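You operate a simulated robot arm through the tools that you are given. There is no shell and no other tool. Be economical: measure what you need, move in short steps, check, and stop when the job is done.

Carry out the task below with a simulated robot arm. There is one attempt and no reset: what you move stays moved.

JOB
Take the grommet from the top of the grey cabinet and put it on the dark grey gasket there.
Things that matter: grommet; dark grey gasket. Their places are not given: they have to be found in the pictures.

The check looks at the end state, three seconds after you hand in, the way a careful person would. Anything else that was tipped, shoved, dropped, spilled or broken makes it a failure.

ROBOT AND FRAMES
A 6-joint arm with a two-finger parallel gripper, fixed in place. Base frame: the origin is at the foot of the arm, x ahead of it, y to its left, z up; the work surface is at about z = 0. Lengths are in cm, angles in degrees, forces in N, time in s.
With the tool pointing down near the work surface it reaches from about 16 to 42 cm from the base axis. Its first joint turns from -66.0 to 66.0 degrees. Payload 1.57 kg.
The TCP is the grasp point between the finger pads, 3 cm short of the fingertips. In the tool frame z runs along the fingers and y along their closing line. Largest opening 8 cm; finger width 1.7, thickness 1.2; the body of the gripper, 4 by 8.2 cm, starts 8 cm behind the TCP.
Orientation is that of the tool frame in the base frame, as a unit quaternion [w, x, y, z]. With the fingers straight down and closing along the base's y, the tool's x points along the base's -x, its y along +y and its z along -z.

CONTROLS
- The arm moves only by the tool drive_tool. Its argument "moves" is one flat list of numbers, 7 for each row, row after row: the turn, a rotation vector about the tool's x, y, z in degrees, then the shift along the tool's x, y, z in cm, then the gripper command, from -1 (fully open) to 1 (shut), values between in proportion. In form: [ax, ay, az, x, y, z, fingers, ax, ay, az, x, y, z, fingers, ...]. A call has 1 to 20 rows; each row is the pose to reach, as a shift and turn from the pose commanded when the call began, along the tool's axes at that moment. Each row takes 0.2 s and may step no farther than 5 cm and 8.6 degrees from the row before; otherwise, or with a gripper value out of range, the whole call is refused. A pose out of reach is approached as far as the arm can. The call stops where the force on the tool passes 40 N (or 10 N more than at its start, if that is more) or the arm is blocked; 0.2 s more then pass. Each finger travels about 15.3 cm/s and halts on what it meets, pressing with about 25 N; the grip force reading is that of the motor and also rises with nothing between the fingers. The clock runs only during rows and for 0.2 s after the last one: add rows that repeat a pose to give the fingers time. It gives the time, the measured TCP pose, the force on the tool (base axes), the opening and the grip force at its end, in the units of the frame above (readings bear some noise), and new pictures: "views" is both (left out), scene, wrist or none.
- Cameras (640 x 400 px; columns grow to the right, rows downward): "scene" is fixed at [6.95, -34.12, 43.43]; the picture's right is [0.66, -0.75, 0.00], its down [-0.35, -0.30, -0.89] and it looks along [0.67, 0.58, -0.46] (base axes); focal length 314 px, centre (320, 200). "wrist" rides on the gripper at [-3.2, 0, -7.8] in the tool frame; the picture's right is [0.00, -1.00, 0.00], its down [0.97, 0.00, -0.24] and it looks along [0.24, 0.00, 0.97] (tool axes); focal length 218 px, centre (320, 200).
- point_at(camera, pixels): for up to 12 pixels [column, row] of the newest picture of that camera ("zoom" is the newest enlarged one), the place [x, y, z] in the base frame of the surface seen there, good to about 0.3 cm. The clock stands still meanwhile.
- inspect(camera, box): a new picture of the part [left, top, right, bottom] of that camera's present view, enlarged. The clock stands still meanwhile.
- sign_off(): hands the job in; it is judged then, once.

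Work in short steps. Measure before you move; look again where a grasp or a placing could have gone wrong, and mend it. You have 60 turns and 120 pictures in all, those below and enlarged ones among them. Open the gripper and draw the arm clear of the work before you hand the job in, unless the task says otherwise; then end with one line.

The tools are called after ">>>" as name(argument=value, ...) on one line, values as JSON. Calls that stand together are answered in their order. drive_tool: Moves the arm, as the interface text tells. Its arguments: {"type":"object","properties":{"moves":{"type":"array"},"views":{"type":"string","enum":["both","scene","wrist","none"]}},"required":["moves"]} The other tools are called the same way: point_at (camera, pixels) gives the place of the surface under pixels of a picture; inspect (camera, box) takes an enlarged picture of a part of a camera's view; sign_off () hands the job in.

At the start:

```text
time: 0.0
position: [27.89, -2.96, 22.63]
ee_rot: [0.001, 0.001, 1.0, -0.002]
force: [0.0, 0.2, 0.3]
gripper_width: 8.01
gripper_force: 0.0
```

scene: 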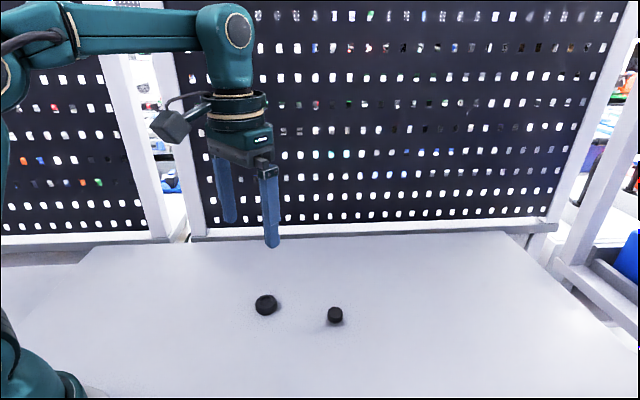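
wrist: 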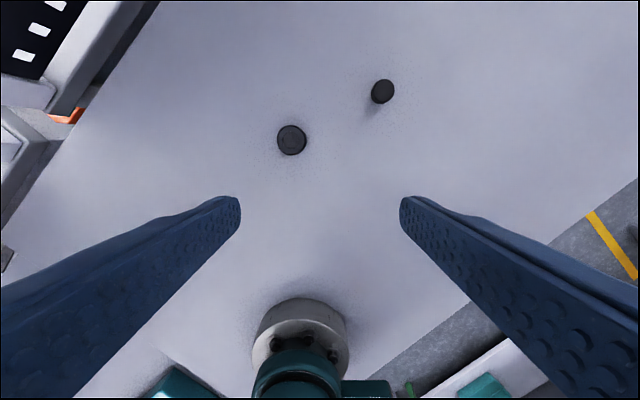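

Two dark objects are visible at scene (265,305) and (335,315). I'll enlarge both to tell the grommet from the gasket.

>>> inspect(camera="scene", box=[235, 280, 363, 360])

>>> inspect(camera="wrist", box=[256, 60, 416, 160])

>>> point_at(camera="scene", pixels=[[265, 302], [265, 309], [335, 310], [335, 318], [300, 340], [256, 304], [276, 304], [328, 314], [342, 314]])

>>> point_at(camera="wrist", pixels=[[291, 140], [279, 140], [304, 140], [291, 127], [291, 152], [383, 90], [374, 92], [391, 90], [383, 82], [380, 101]])

```text
5.00 times, centred on (299, 320) of scene
```

zoom: 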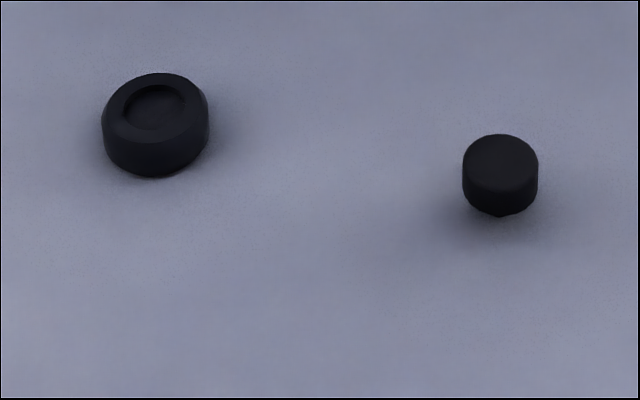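

```text
4.00 times, centred on (336, 110) of wrist
```

zoom: 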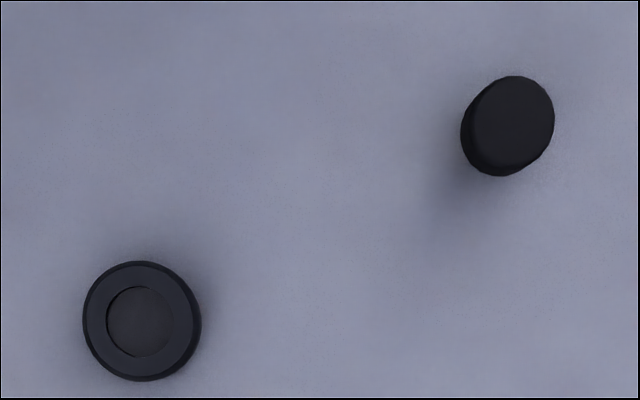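

```text
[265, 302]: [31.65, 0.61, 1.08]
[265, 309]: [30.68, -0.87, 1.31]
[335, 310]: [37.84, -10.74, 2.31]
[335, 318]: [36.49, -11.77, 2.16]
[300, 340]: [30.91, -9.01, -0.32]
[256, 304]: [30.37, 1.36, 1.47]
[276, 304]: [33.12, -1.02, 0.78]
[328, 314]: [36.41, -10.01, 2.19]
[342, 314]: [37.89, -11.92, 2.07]
```

```text
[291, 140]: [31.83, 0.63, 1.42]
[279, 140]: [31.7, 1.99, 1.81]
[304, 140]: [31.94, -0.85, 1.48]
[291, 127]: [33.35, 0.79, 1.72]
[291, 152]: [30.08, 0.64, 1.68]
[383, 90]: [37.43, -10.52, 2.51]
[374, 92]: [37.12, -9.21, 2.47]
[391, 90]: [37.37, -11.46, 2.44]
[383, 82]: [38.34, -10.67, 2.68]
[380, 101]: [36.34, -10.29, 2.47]
```

Left is a ring with a recess (about 3 cm across); right is a smaller plug-like piece with something narrower under it. I'll move closer above the two for a better look before deciding.

>>> drive_tool(moves=[0, 0, 0, -2, -1.3, 2.5, -1, 0, 0, 0, -4, -2.6, 5, -1, 0, 0, 0, -6, -4, 7.5, -1, 0, 0, 0, -6, -4, 9, -1])

>>> inspect(camera="wrist", box=[200, 40, 520, 240])

>>> inspect(camera="scene", box=[311, 295, 359, 325])

```text
time: 1.0
position: [34.0, -7.25, 13.69]
ee_rot: [0.001, 0.001, 1.0, -0.001]
force: [0.4, 0.4, -0.4]
gripper_width: 8.01
gripper_force: 0.0
```

scene: 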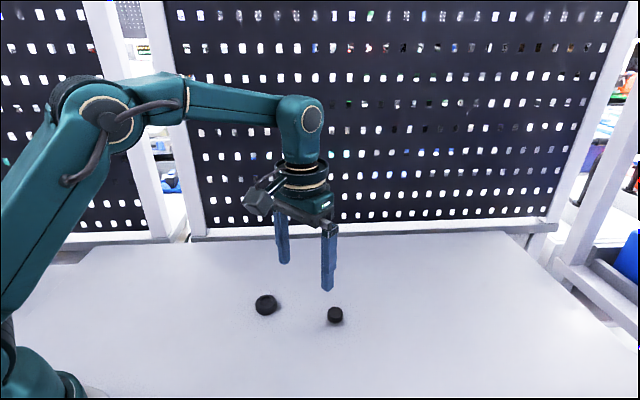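
wrist: 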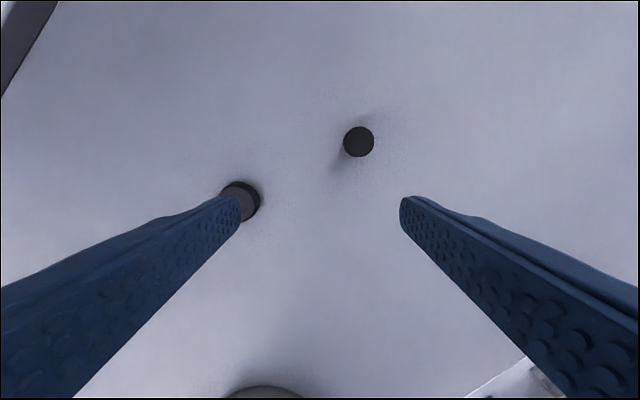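

```text
2.00 times, centred on (360, 140) of wrist
```

zoom: 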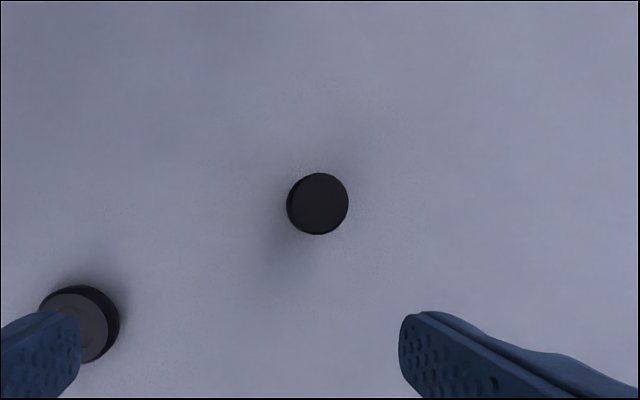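

```text
13.33 times, centred on (335, 310) of scene
```

zoom: 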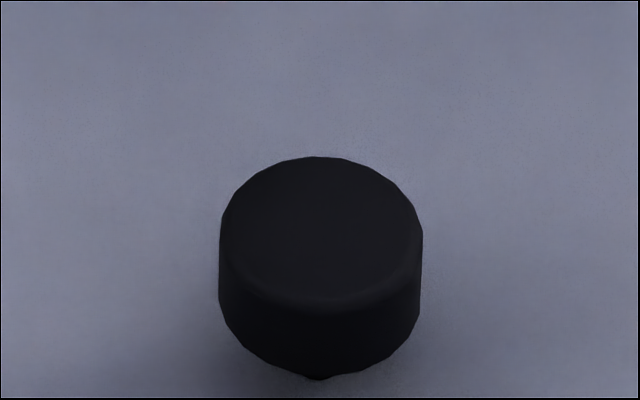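

The right piece is a mushroom-shaped black plug (the grommet, head on a narrow stem). The left lighter ring with a recess is the dark grey gasket. Now I'll measure the grommet's head around wrist (359,142).

>>> point_at(camera="wrist", pixels=[[359, 142], [348, 142], [371, 142], [359, 130], [359, 154], [351, 150], [330, 142], [359, 100]])

>>> inspect(camera="wrist", box=[327, 122, 391, 162])

```text
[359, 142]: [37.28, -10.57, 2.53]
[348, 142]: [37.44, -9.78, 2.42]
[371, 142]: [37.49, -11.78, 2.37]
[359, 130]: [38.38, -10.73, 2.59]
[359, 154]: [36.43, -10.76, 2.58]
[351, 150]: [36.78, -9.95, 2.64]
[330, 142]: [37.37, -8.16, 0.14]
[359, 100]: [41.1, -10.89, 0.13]
```

```text
10.00 times, centred on (359, 142) of wrist
```

zoom: 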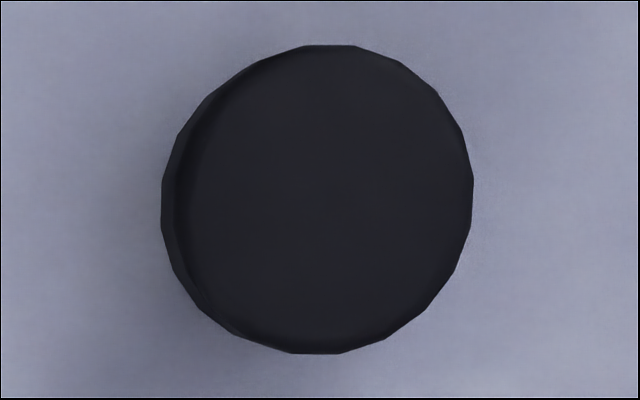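

Grommet head: centre about (37.4, -10.75), top z about 2.5, diameter about 2.7 and roughly 1 cm thick. I move above it and re-check alignment before going down.

>>> drive_tool(moves=[0, 0, 0, -1.7, -1.75, 1, -1, 0, 0, 0, -3.4, -3.5, 2, -1, 0, 0, 0, -3.4, -3.5, 5, -1, 0, 0, 0, -3.4, -3.5, 5, -1])

>>> point_at(camera="scene", pixels=[[265, 302], [335, 311]])

```text
time: 2.0
position: [37.58, -10.62, 8.72]
ee_rot: [0.001, 0.001, 1.0, -0.002]
force: [-0.3, -0.3, 0.3]
gripper_width: 8.01
gripper_force: 0.0
```

scene: 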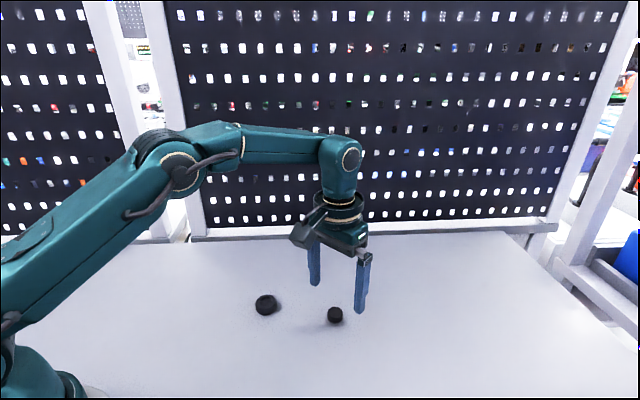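
wrist: 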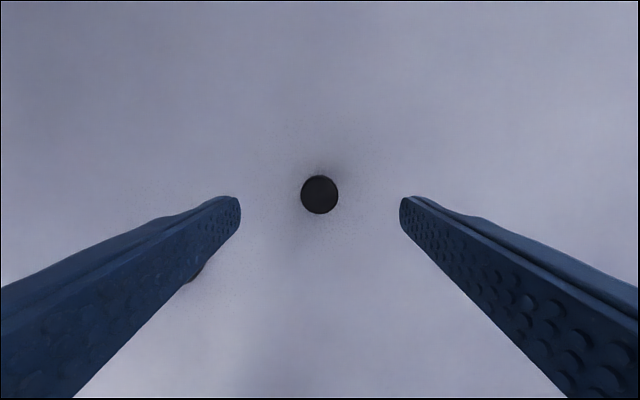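

```text
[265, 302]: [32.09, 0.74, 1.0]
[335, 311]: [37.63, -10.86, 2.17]
```

The grommet head is centred at wrist (320,195), which puts it under the TCP within 0.1 cm. I descend so the tips reach just below the head, without closing yet.

>>> drive_tool(moves=[0, 0, 0, 0, 0, 2.2, -1, 0, 0, 0, 0, 0, 3.8, -1, 0, 0, 0, 0, 0, 4.4, -1, 0, 0, 0, 0, 0, 4.4, -0.4])

>>> inspect(camera="scene", box=[295, 280, 391, 340])

```text
time: 3.0
position: [37.28, -10.49, 4.48]
ee_rot: [0.001, 0.001, 1.0, -0.001]
force: [0.0, 0.4, 0.1]
gripper_width: 5.63
gripper_force: 0.1
```

scene: 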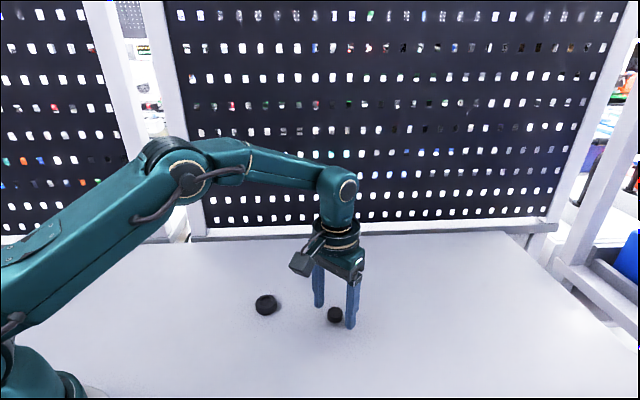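
wrist: 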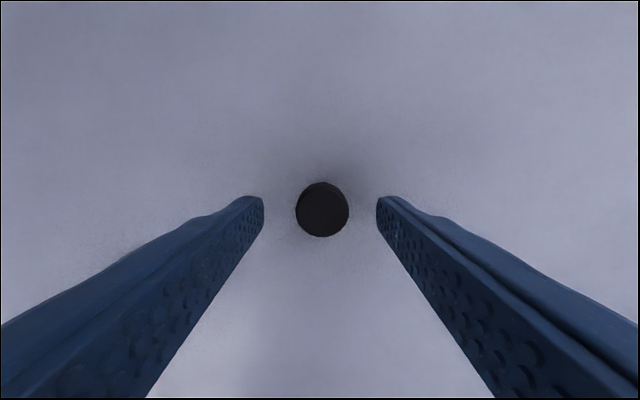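

```text
6.67 times, centred on (343, 310) of scene
```

zoom: 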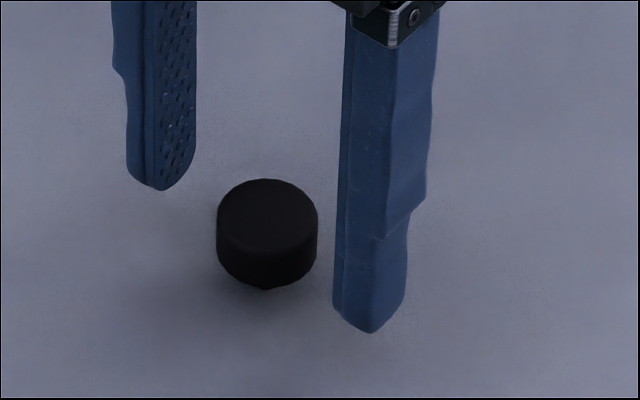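

Tips sit at about z 1.5 and the grommet is roughly 0.25 cm ahead (row 210 where about 195–200 would be centred). I shift forward 0.25, go down 0.4, then close gradually.

>>> drive_tool(moves=[0, 0, 0, -0.25, -0.1, 0.2, -0.4, 0, 0, 0, -0.25, -0.1, 0.4, -0.4, 0, 0, 0, -0.25, -0.1, 0.4, -0.2, 0, 0, 0, -0.25, -0.1, 0.4, 0.2, 0, 0, 0, -0.25, -0.1, 0.4, 0.6, 0, 0, 0, -0.25, -0.1, 0.4, 1, 0, 0, 0, -0.25, -0.1, 0.4, 1])

>>> inspect(camera="scene", box=[295, 280, 391, 340])

```text
time: 4.6
position: [37.66, -10.52, 4.04]
ee_rot: [0.001, 0.001, 1.0, -0.001]
force: [-0.1, -0.9, 0.2]
gripper_width: 2.34
gripper_force: 24.4
```

scene: 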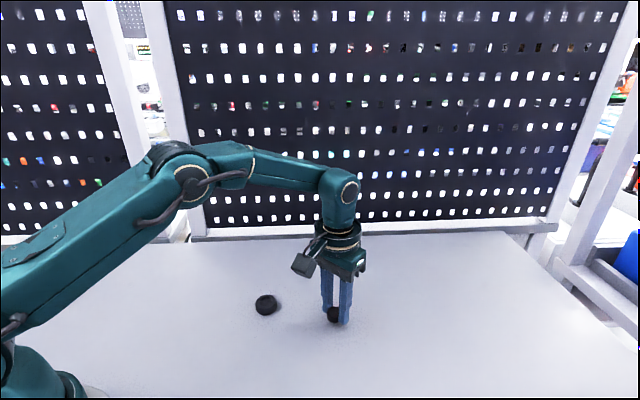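
wrist: 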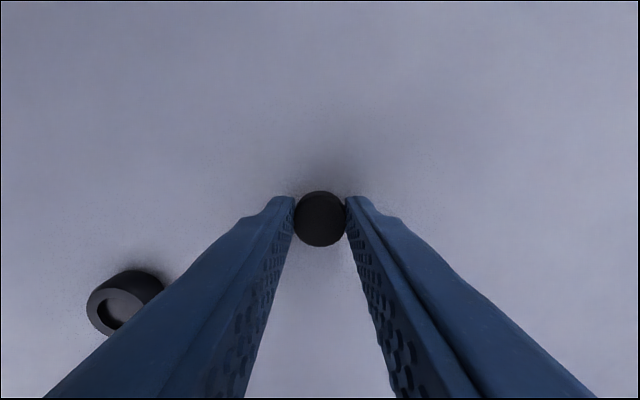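

```text
6.67 times, centred on (343, 310) of scene
```

zoom: 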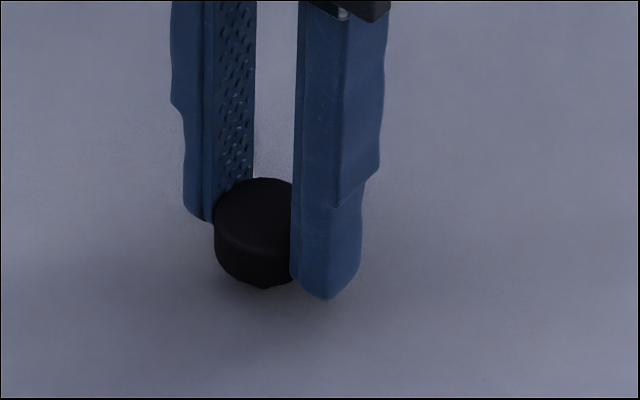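

Closed on 2.34 cm with 24 N. By geometry the head (row 218) is centred on the finger pads. I'll lift and check the hold.

>>> drive_tool(moves=[0, 0, 0, 0, 0, -1, 1, 0, 0, 0, 0, 0, -3, 1, 0, 0, 0, 0, 0, -5, 1, 0, 0, 0, 0, 0, -5, 1])

>>> inspect(camera="scene", box=[295, 260, 391, 320])

>>> inspect(camera="wrist", box=[110, 180, 350, 330])

```text
time: 5.6
position: [37.58, -10.44, 9.09]
ee_rot: [0.001, 0.001, 1.0, -0.001]
force: [-0.2, -0.2, -0.4]
gripper_width: 2.34
gripper_force: 24.9
```

scene: 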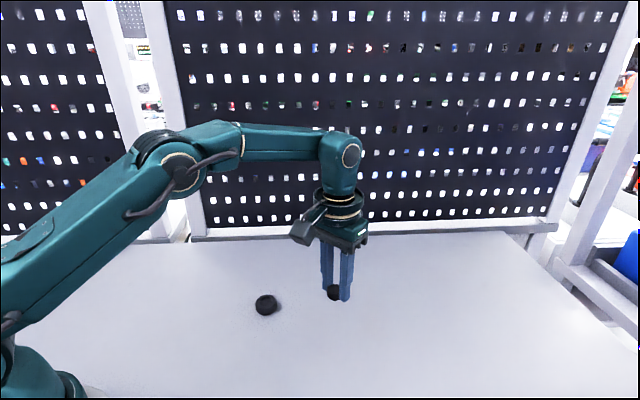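
wrist: 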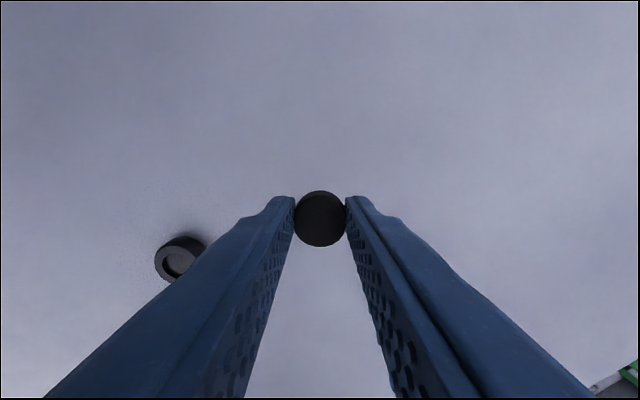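

```text
6.67 times, centred on (343, 290) of scene
```

zoom: 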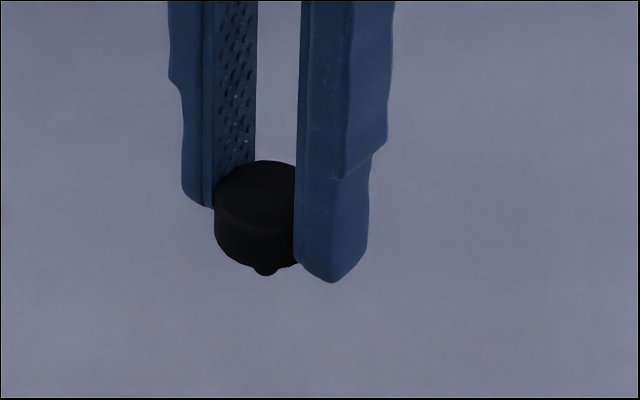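

```text
2.67 times, centred on (230, 255) of wrist
```

zoom: 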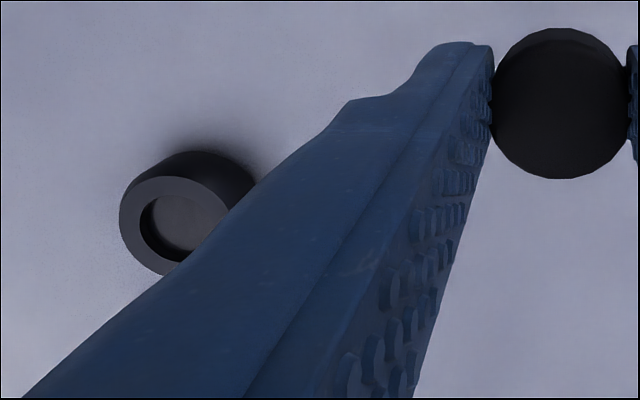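

The grommet is held upright with its stem nub below. I carry it to just short of the gasket, so the gasket shows ahead of the fingers in the wrist view for a precise fix.

>>> drive_tool(moves=[0, 0, 0, 2.2, 2.7, -0.5, 1, 0, 0, 0, 4.4, 5.5, -1, 1, 0, 0, 0, 6.6, 8.2, -1, 1, 0, 0, 0, 8.8, 11, -1, 1, 0, 0, 0, 8.8, 11, -1, 1])

>>> inspect(camera="wrist", box=[240, 90, 400, 190])

```text
time: 6.8
position: [28.83, 0.49, 10.0]
ee_rot: [0.002, 0.001, 1.0, -0.001]
force: [-0.2, 0.9, 0.0]
gripper_width: 2.36
gripper_force: 24.5
```

scene: 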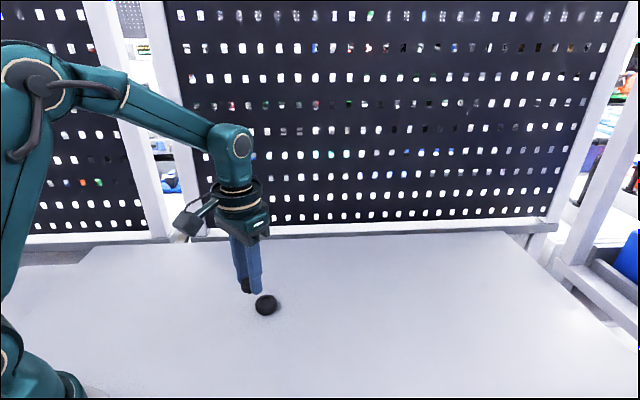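
wrist: 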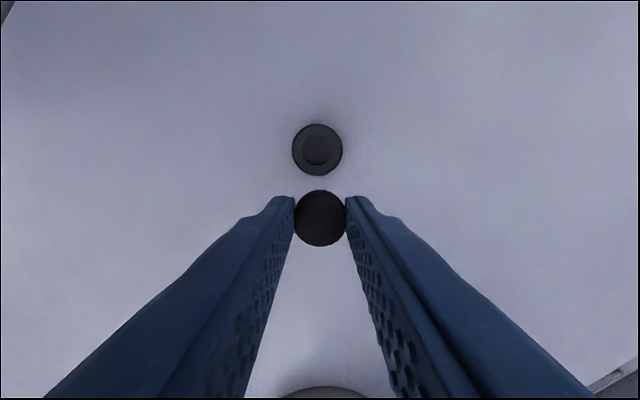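

```text
4.00 times, centred on (320, 140) of wrist
```

zoom: 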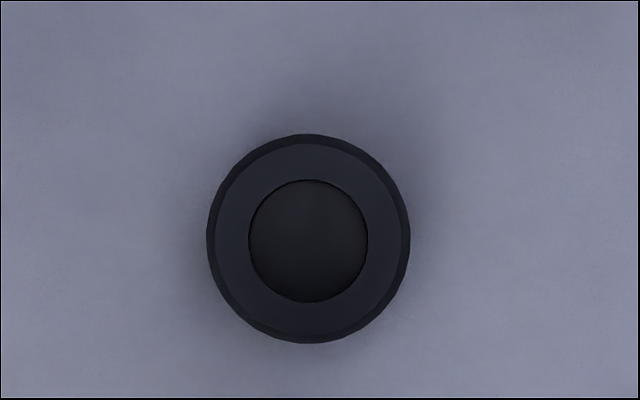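

The gasket hole centre is at wrist (317,150), which works out to 2.9 cm ahead and 0.2 cm to +y of the TCP. I move over it, lower to a hover, and check concentricity.

>>> drive_tool(moves=[0, 0, 0, -1.4, 0.1, 0, 1, 0, 0, 0, -2.87, 0.22, 0, 1, 0, 0, 0, -2.87, 0.22, 1.5, 1, 0, 0, 0, -2.87, 0.22, 3, 1, 0, 0, 0, -2.87, 0.22, 3, 1])

>>> inspect(camera="wrist", box=[256, 170, 384, 250])

>>> inspect(camera="scene", box=[225, 265, 305, 315])

```text
time: 8.0
position: [31.74, 0.58, 6.94]
ee_rot: [0.002, 0.001, 1.0, -0.001]
force: [0.9, 0.5, 0.7]
gripper_width: 2.36
gripper_force: 24.3
```

scene: 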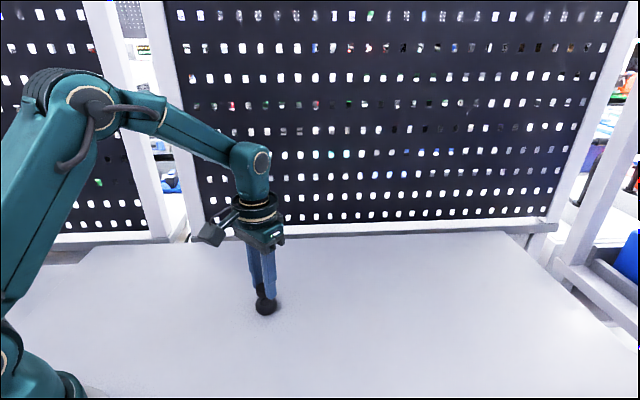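
wrist: 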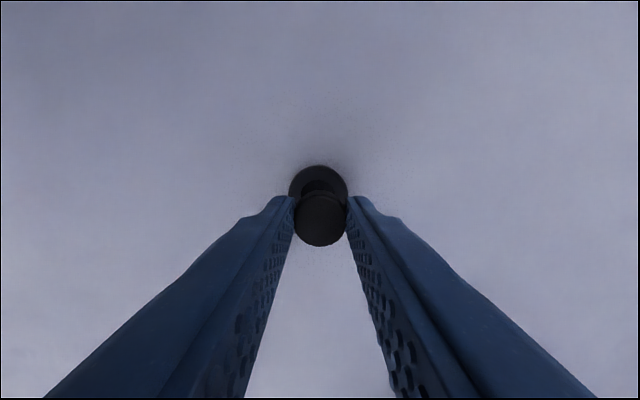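

```text
5.00 times, centred on (320, 210) of wrist
```

zoom: 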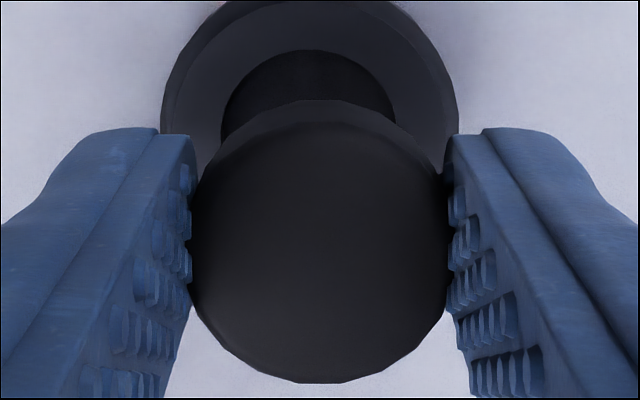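

```text
8.00 times, centred on (265, 290) of scene
```

zoom: 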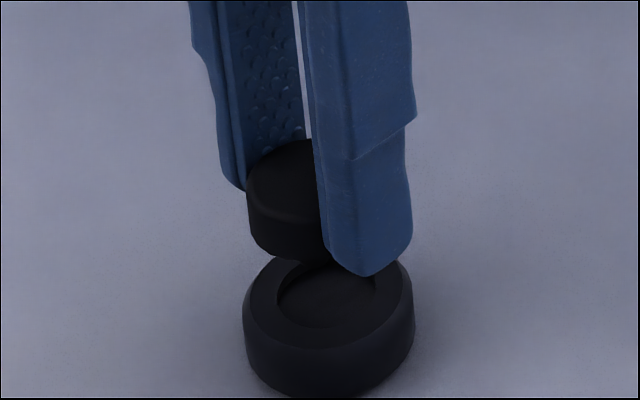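

The gasket hole centre in the wrist is at about (318,197), so the remaining offset is about +0.1 x and +0.1 y. I correct it and lower 1.4 cm, then look from the side.

>>> drive_tool(moves=[0, 0, 0, -0.1, 0.12, 0, 1, 0, 0, 0, -0.1, 0.12, 0.5, 1, 0, 0, 0, -0.1, 0.12, 1, 1, 0, 0, 0, -0.1, 0.12, 1.4, 1, 0, 0, 0, -0.1, 0.12, 1.4, 1])

>>> inspect(camera="wrist", box=[256, 170, 384, 250])

>>> inspect(camera="scene", box=[225, 275, 305, 325])

```text
time: 9.2
position: [31.83, 0.81, 5.54]
ee_rot: [0.003, 0.001, 1.0, 0.0]
force: [-3.4, -0.5, 26.7]
gripper_width: 2.39
gripper_force: 25.3
```

scene: 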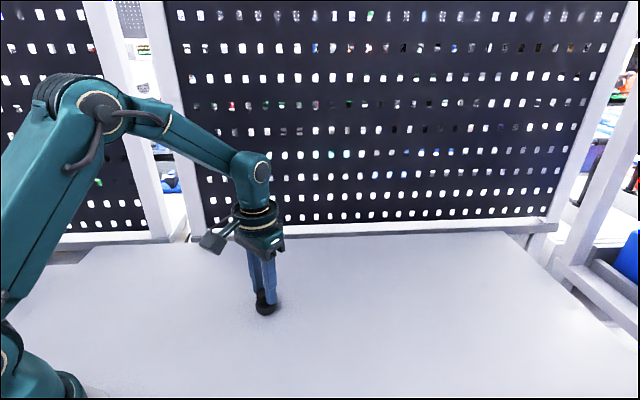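
wrist: 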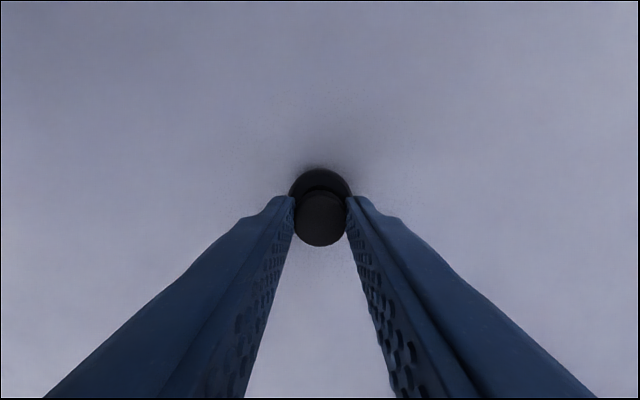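

```text
5.00 times, centred on (320, 210) of wrist
```

zoom: 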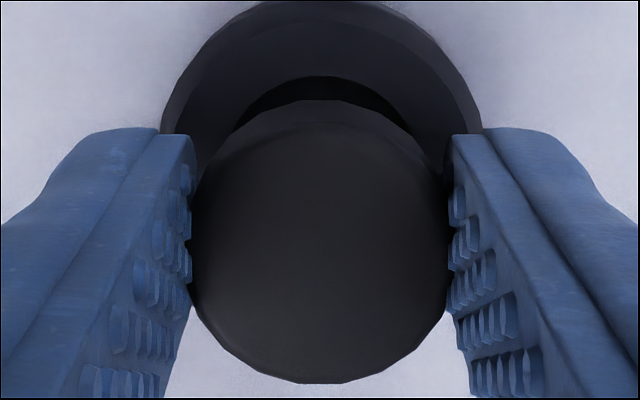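

```text
8.00 times, centred on (265, 300) of scene
```

zoom: 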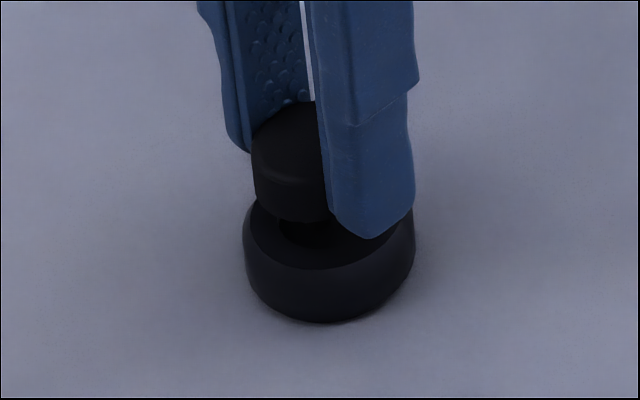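

Contact at 26.7 N: the stem is now seated in the recess and y is centred (gasket centre about 322, head 320). I relieve the load, nudge forward 0.1 cm and set down more lightly.

>>> drive_tool(moves=[0, 0, 0, 0, 0, -0.5, 1, 0, 0, 0, -0.12, 0, -0.5, 1, 0, 0, 0, -0.12, 0, -0.5, 1, 0, 0, 0, -0.12, 0, -0.2, 1, 0, 0, 0, -0.12, 0, -0.08, 1, 0, 0, 0, -0.12, 0, -0.08, 1])

>>> inspect(camera="wrist", box=[256, 170, 384, 250])

>>> inspect(camera="scene", box=[241, 285, 289, 315])

```text
time: 10.6
position: [31.88, 0.7, 5.55]
ee_rot: [0.002, 0.001, 1.0, -0.001]
force: [0.0, 1.8, 14.0]
gripper_width: 2.36
gripper_force: 25.8
```

scene: 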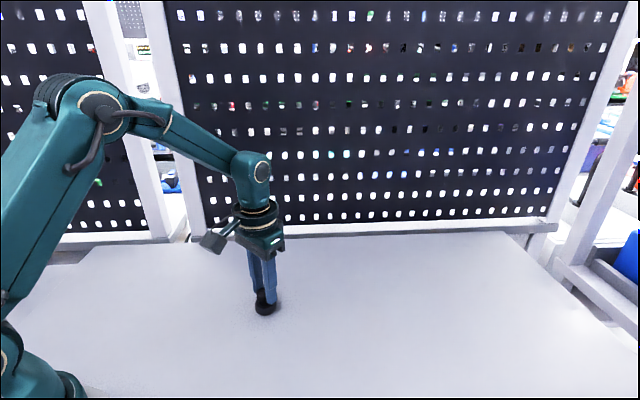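
wrist: 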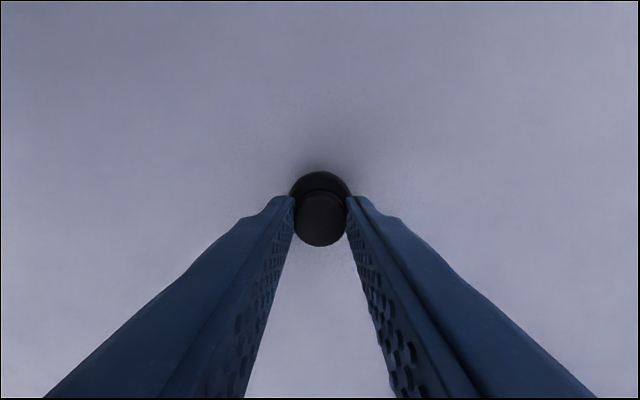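

```text
5.00 times, centred on (320, 210) of wrist
```

zoom: 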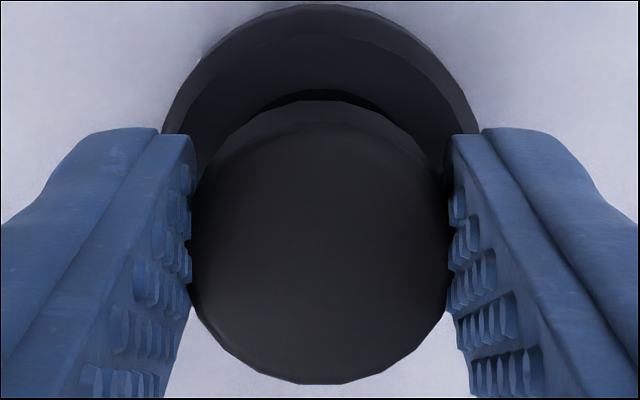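

```text
13.33 times, centred on (265, 300) of scene
```

zoom: 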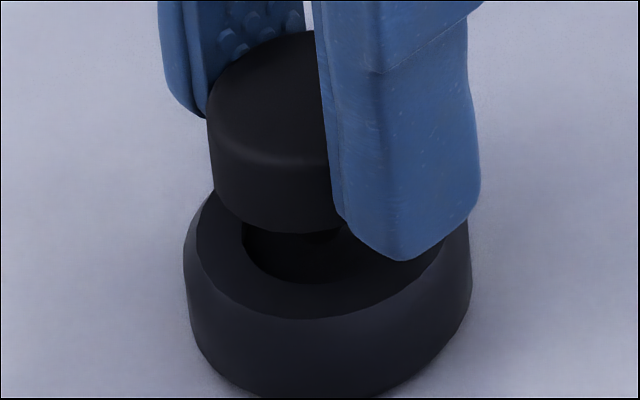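

Load is 14 N and the head and hole agree to within about 0.1 cm. I unload slightly and open the fingers gradually.

>>> drive_tool(moves=[0, 0, 0, 0, 0, -0.05, 1, 0, 0, 0, 0, 0, -0.05, 0.4, 0, 0, 0, 0, 0, -0.05, 0.3, 0, 0, 0, 0, 0, -0.05, 0.2, 0, 0, 0, 0, 0, -0.05, 0, 0, 0, 0, 0, 0, -0.05, -0.3, 0, 0, 0, 0, 0, -0.05, -0.3])

>>> inspect(camera="scene", box=[241, 285, 289, 315])

>>> inspect(camera="wrist", box=[256, 170, 384, 250])

```text
time: 12.2
position: [31.72, 0.83, 5.51]
ee_rot: [0.001, 0.0, 1.0, 0.0]
force: [-0.1, 0.6, -0.9]
gripper_width: 5.19
gripper_force: 0.2
```

scene: 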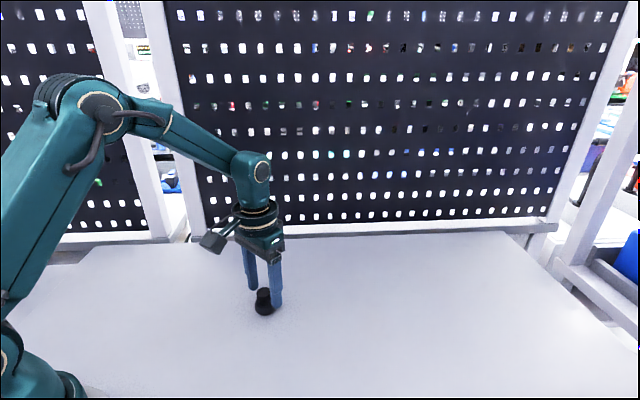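
wrist: 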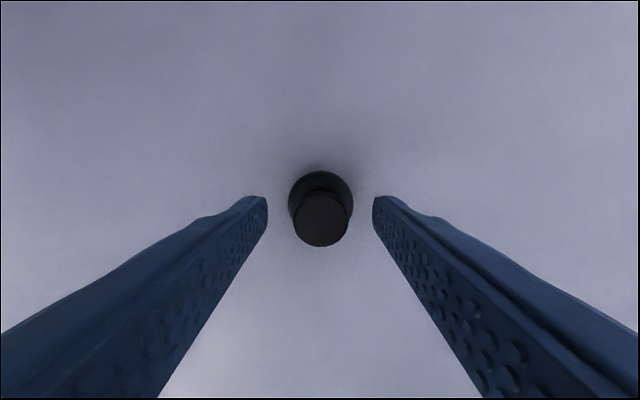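

```text
13.33 times, centred on (265, 300) of scene
```

zoom: 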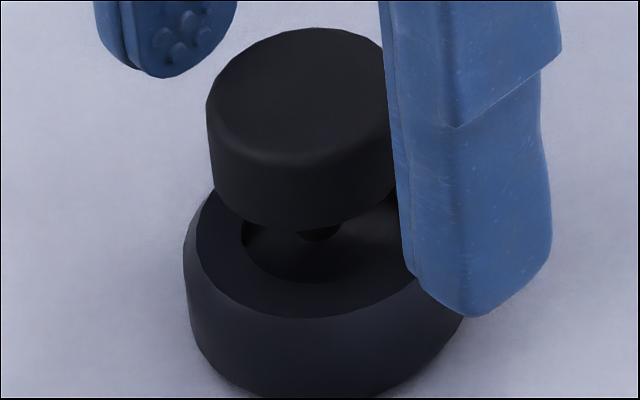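

```text
5.00 times, centred on (320, 210) of wrist
```

zoom: 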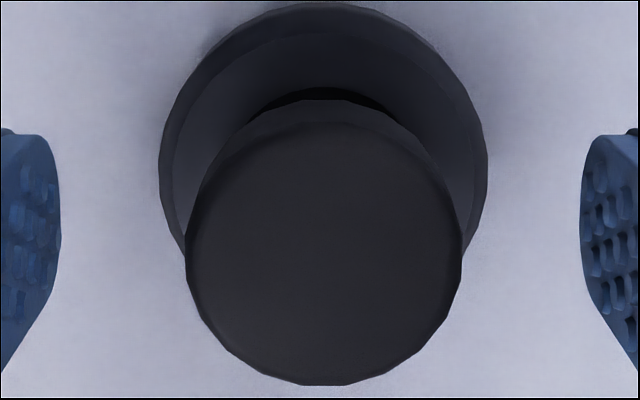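

The grommet stands free on its stem inside the gasket's recess, level and centred. I open fully and rise straight up clear of it.

>>> drive_tool(moves=[0, 0, 0, 0, 0, 0, -0.6, 0, 0, 0, 0, 0, 0, -1, 0, 0, 0, 0, 0, -1.5, -1, 0, 0, 0, 0, 0, -4.5, -1, 0, 0, 0, 0, 0, -8, -1, 0, 0, 0, 3, 0, -11, -1, 0, 0, 0, 5, 0, -13, -1, 0, 0, 0, 5, 0, -13, -1])

>>> inspect(camera="scene", box=[241, 285, 289, 315])

```text
time: 14.0
position: [26.94, 0.88, 18.54]
ee_rot: [0.001, 0.001, 1.0, -0.001]
force: [0.0, -0.5, 0.3]
gripper_width: 8.0
gripper_force: 0.1
```

scene: 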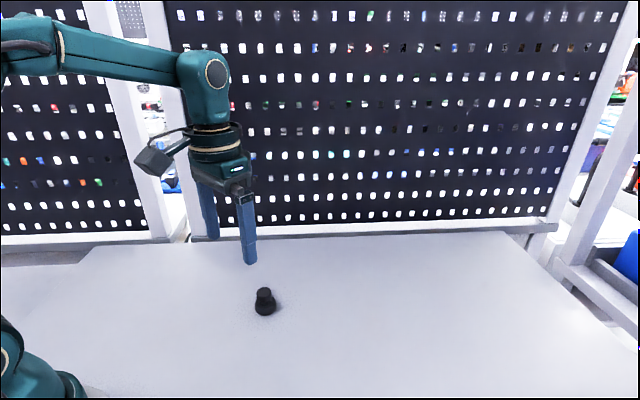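
wrist: 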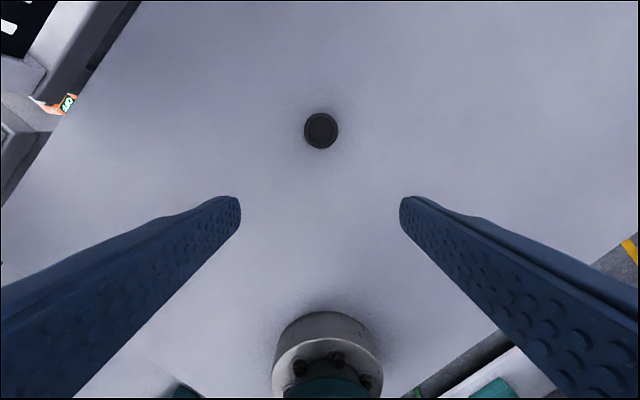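

```text
13.33 times, centred on (265, 300) of scene
```

zoom: 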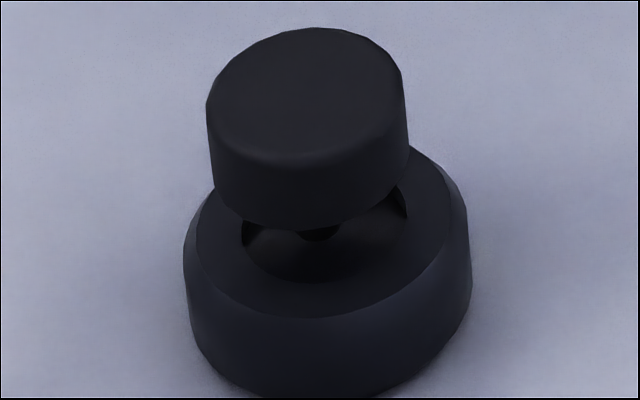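

The grommet is standing steady on the gasket, the gripper is open and the arm is clear, so I hand in.

>>> sign_off()

```text
The job is handed in.
```

The grommet is standing upright on the dark grey gasket with its stem in the recess; I opened the gripper, moved the arm clear and handed the job in.
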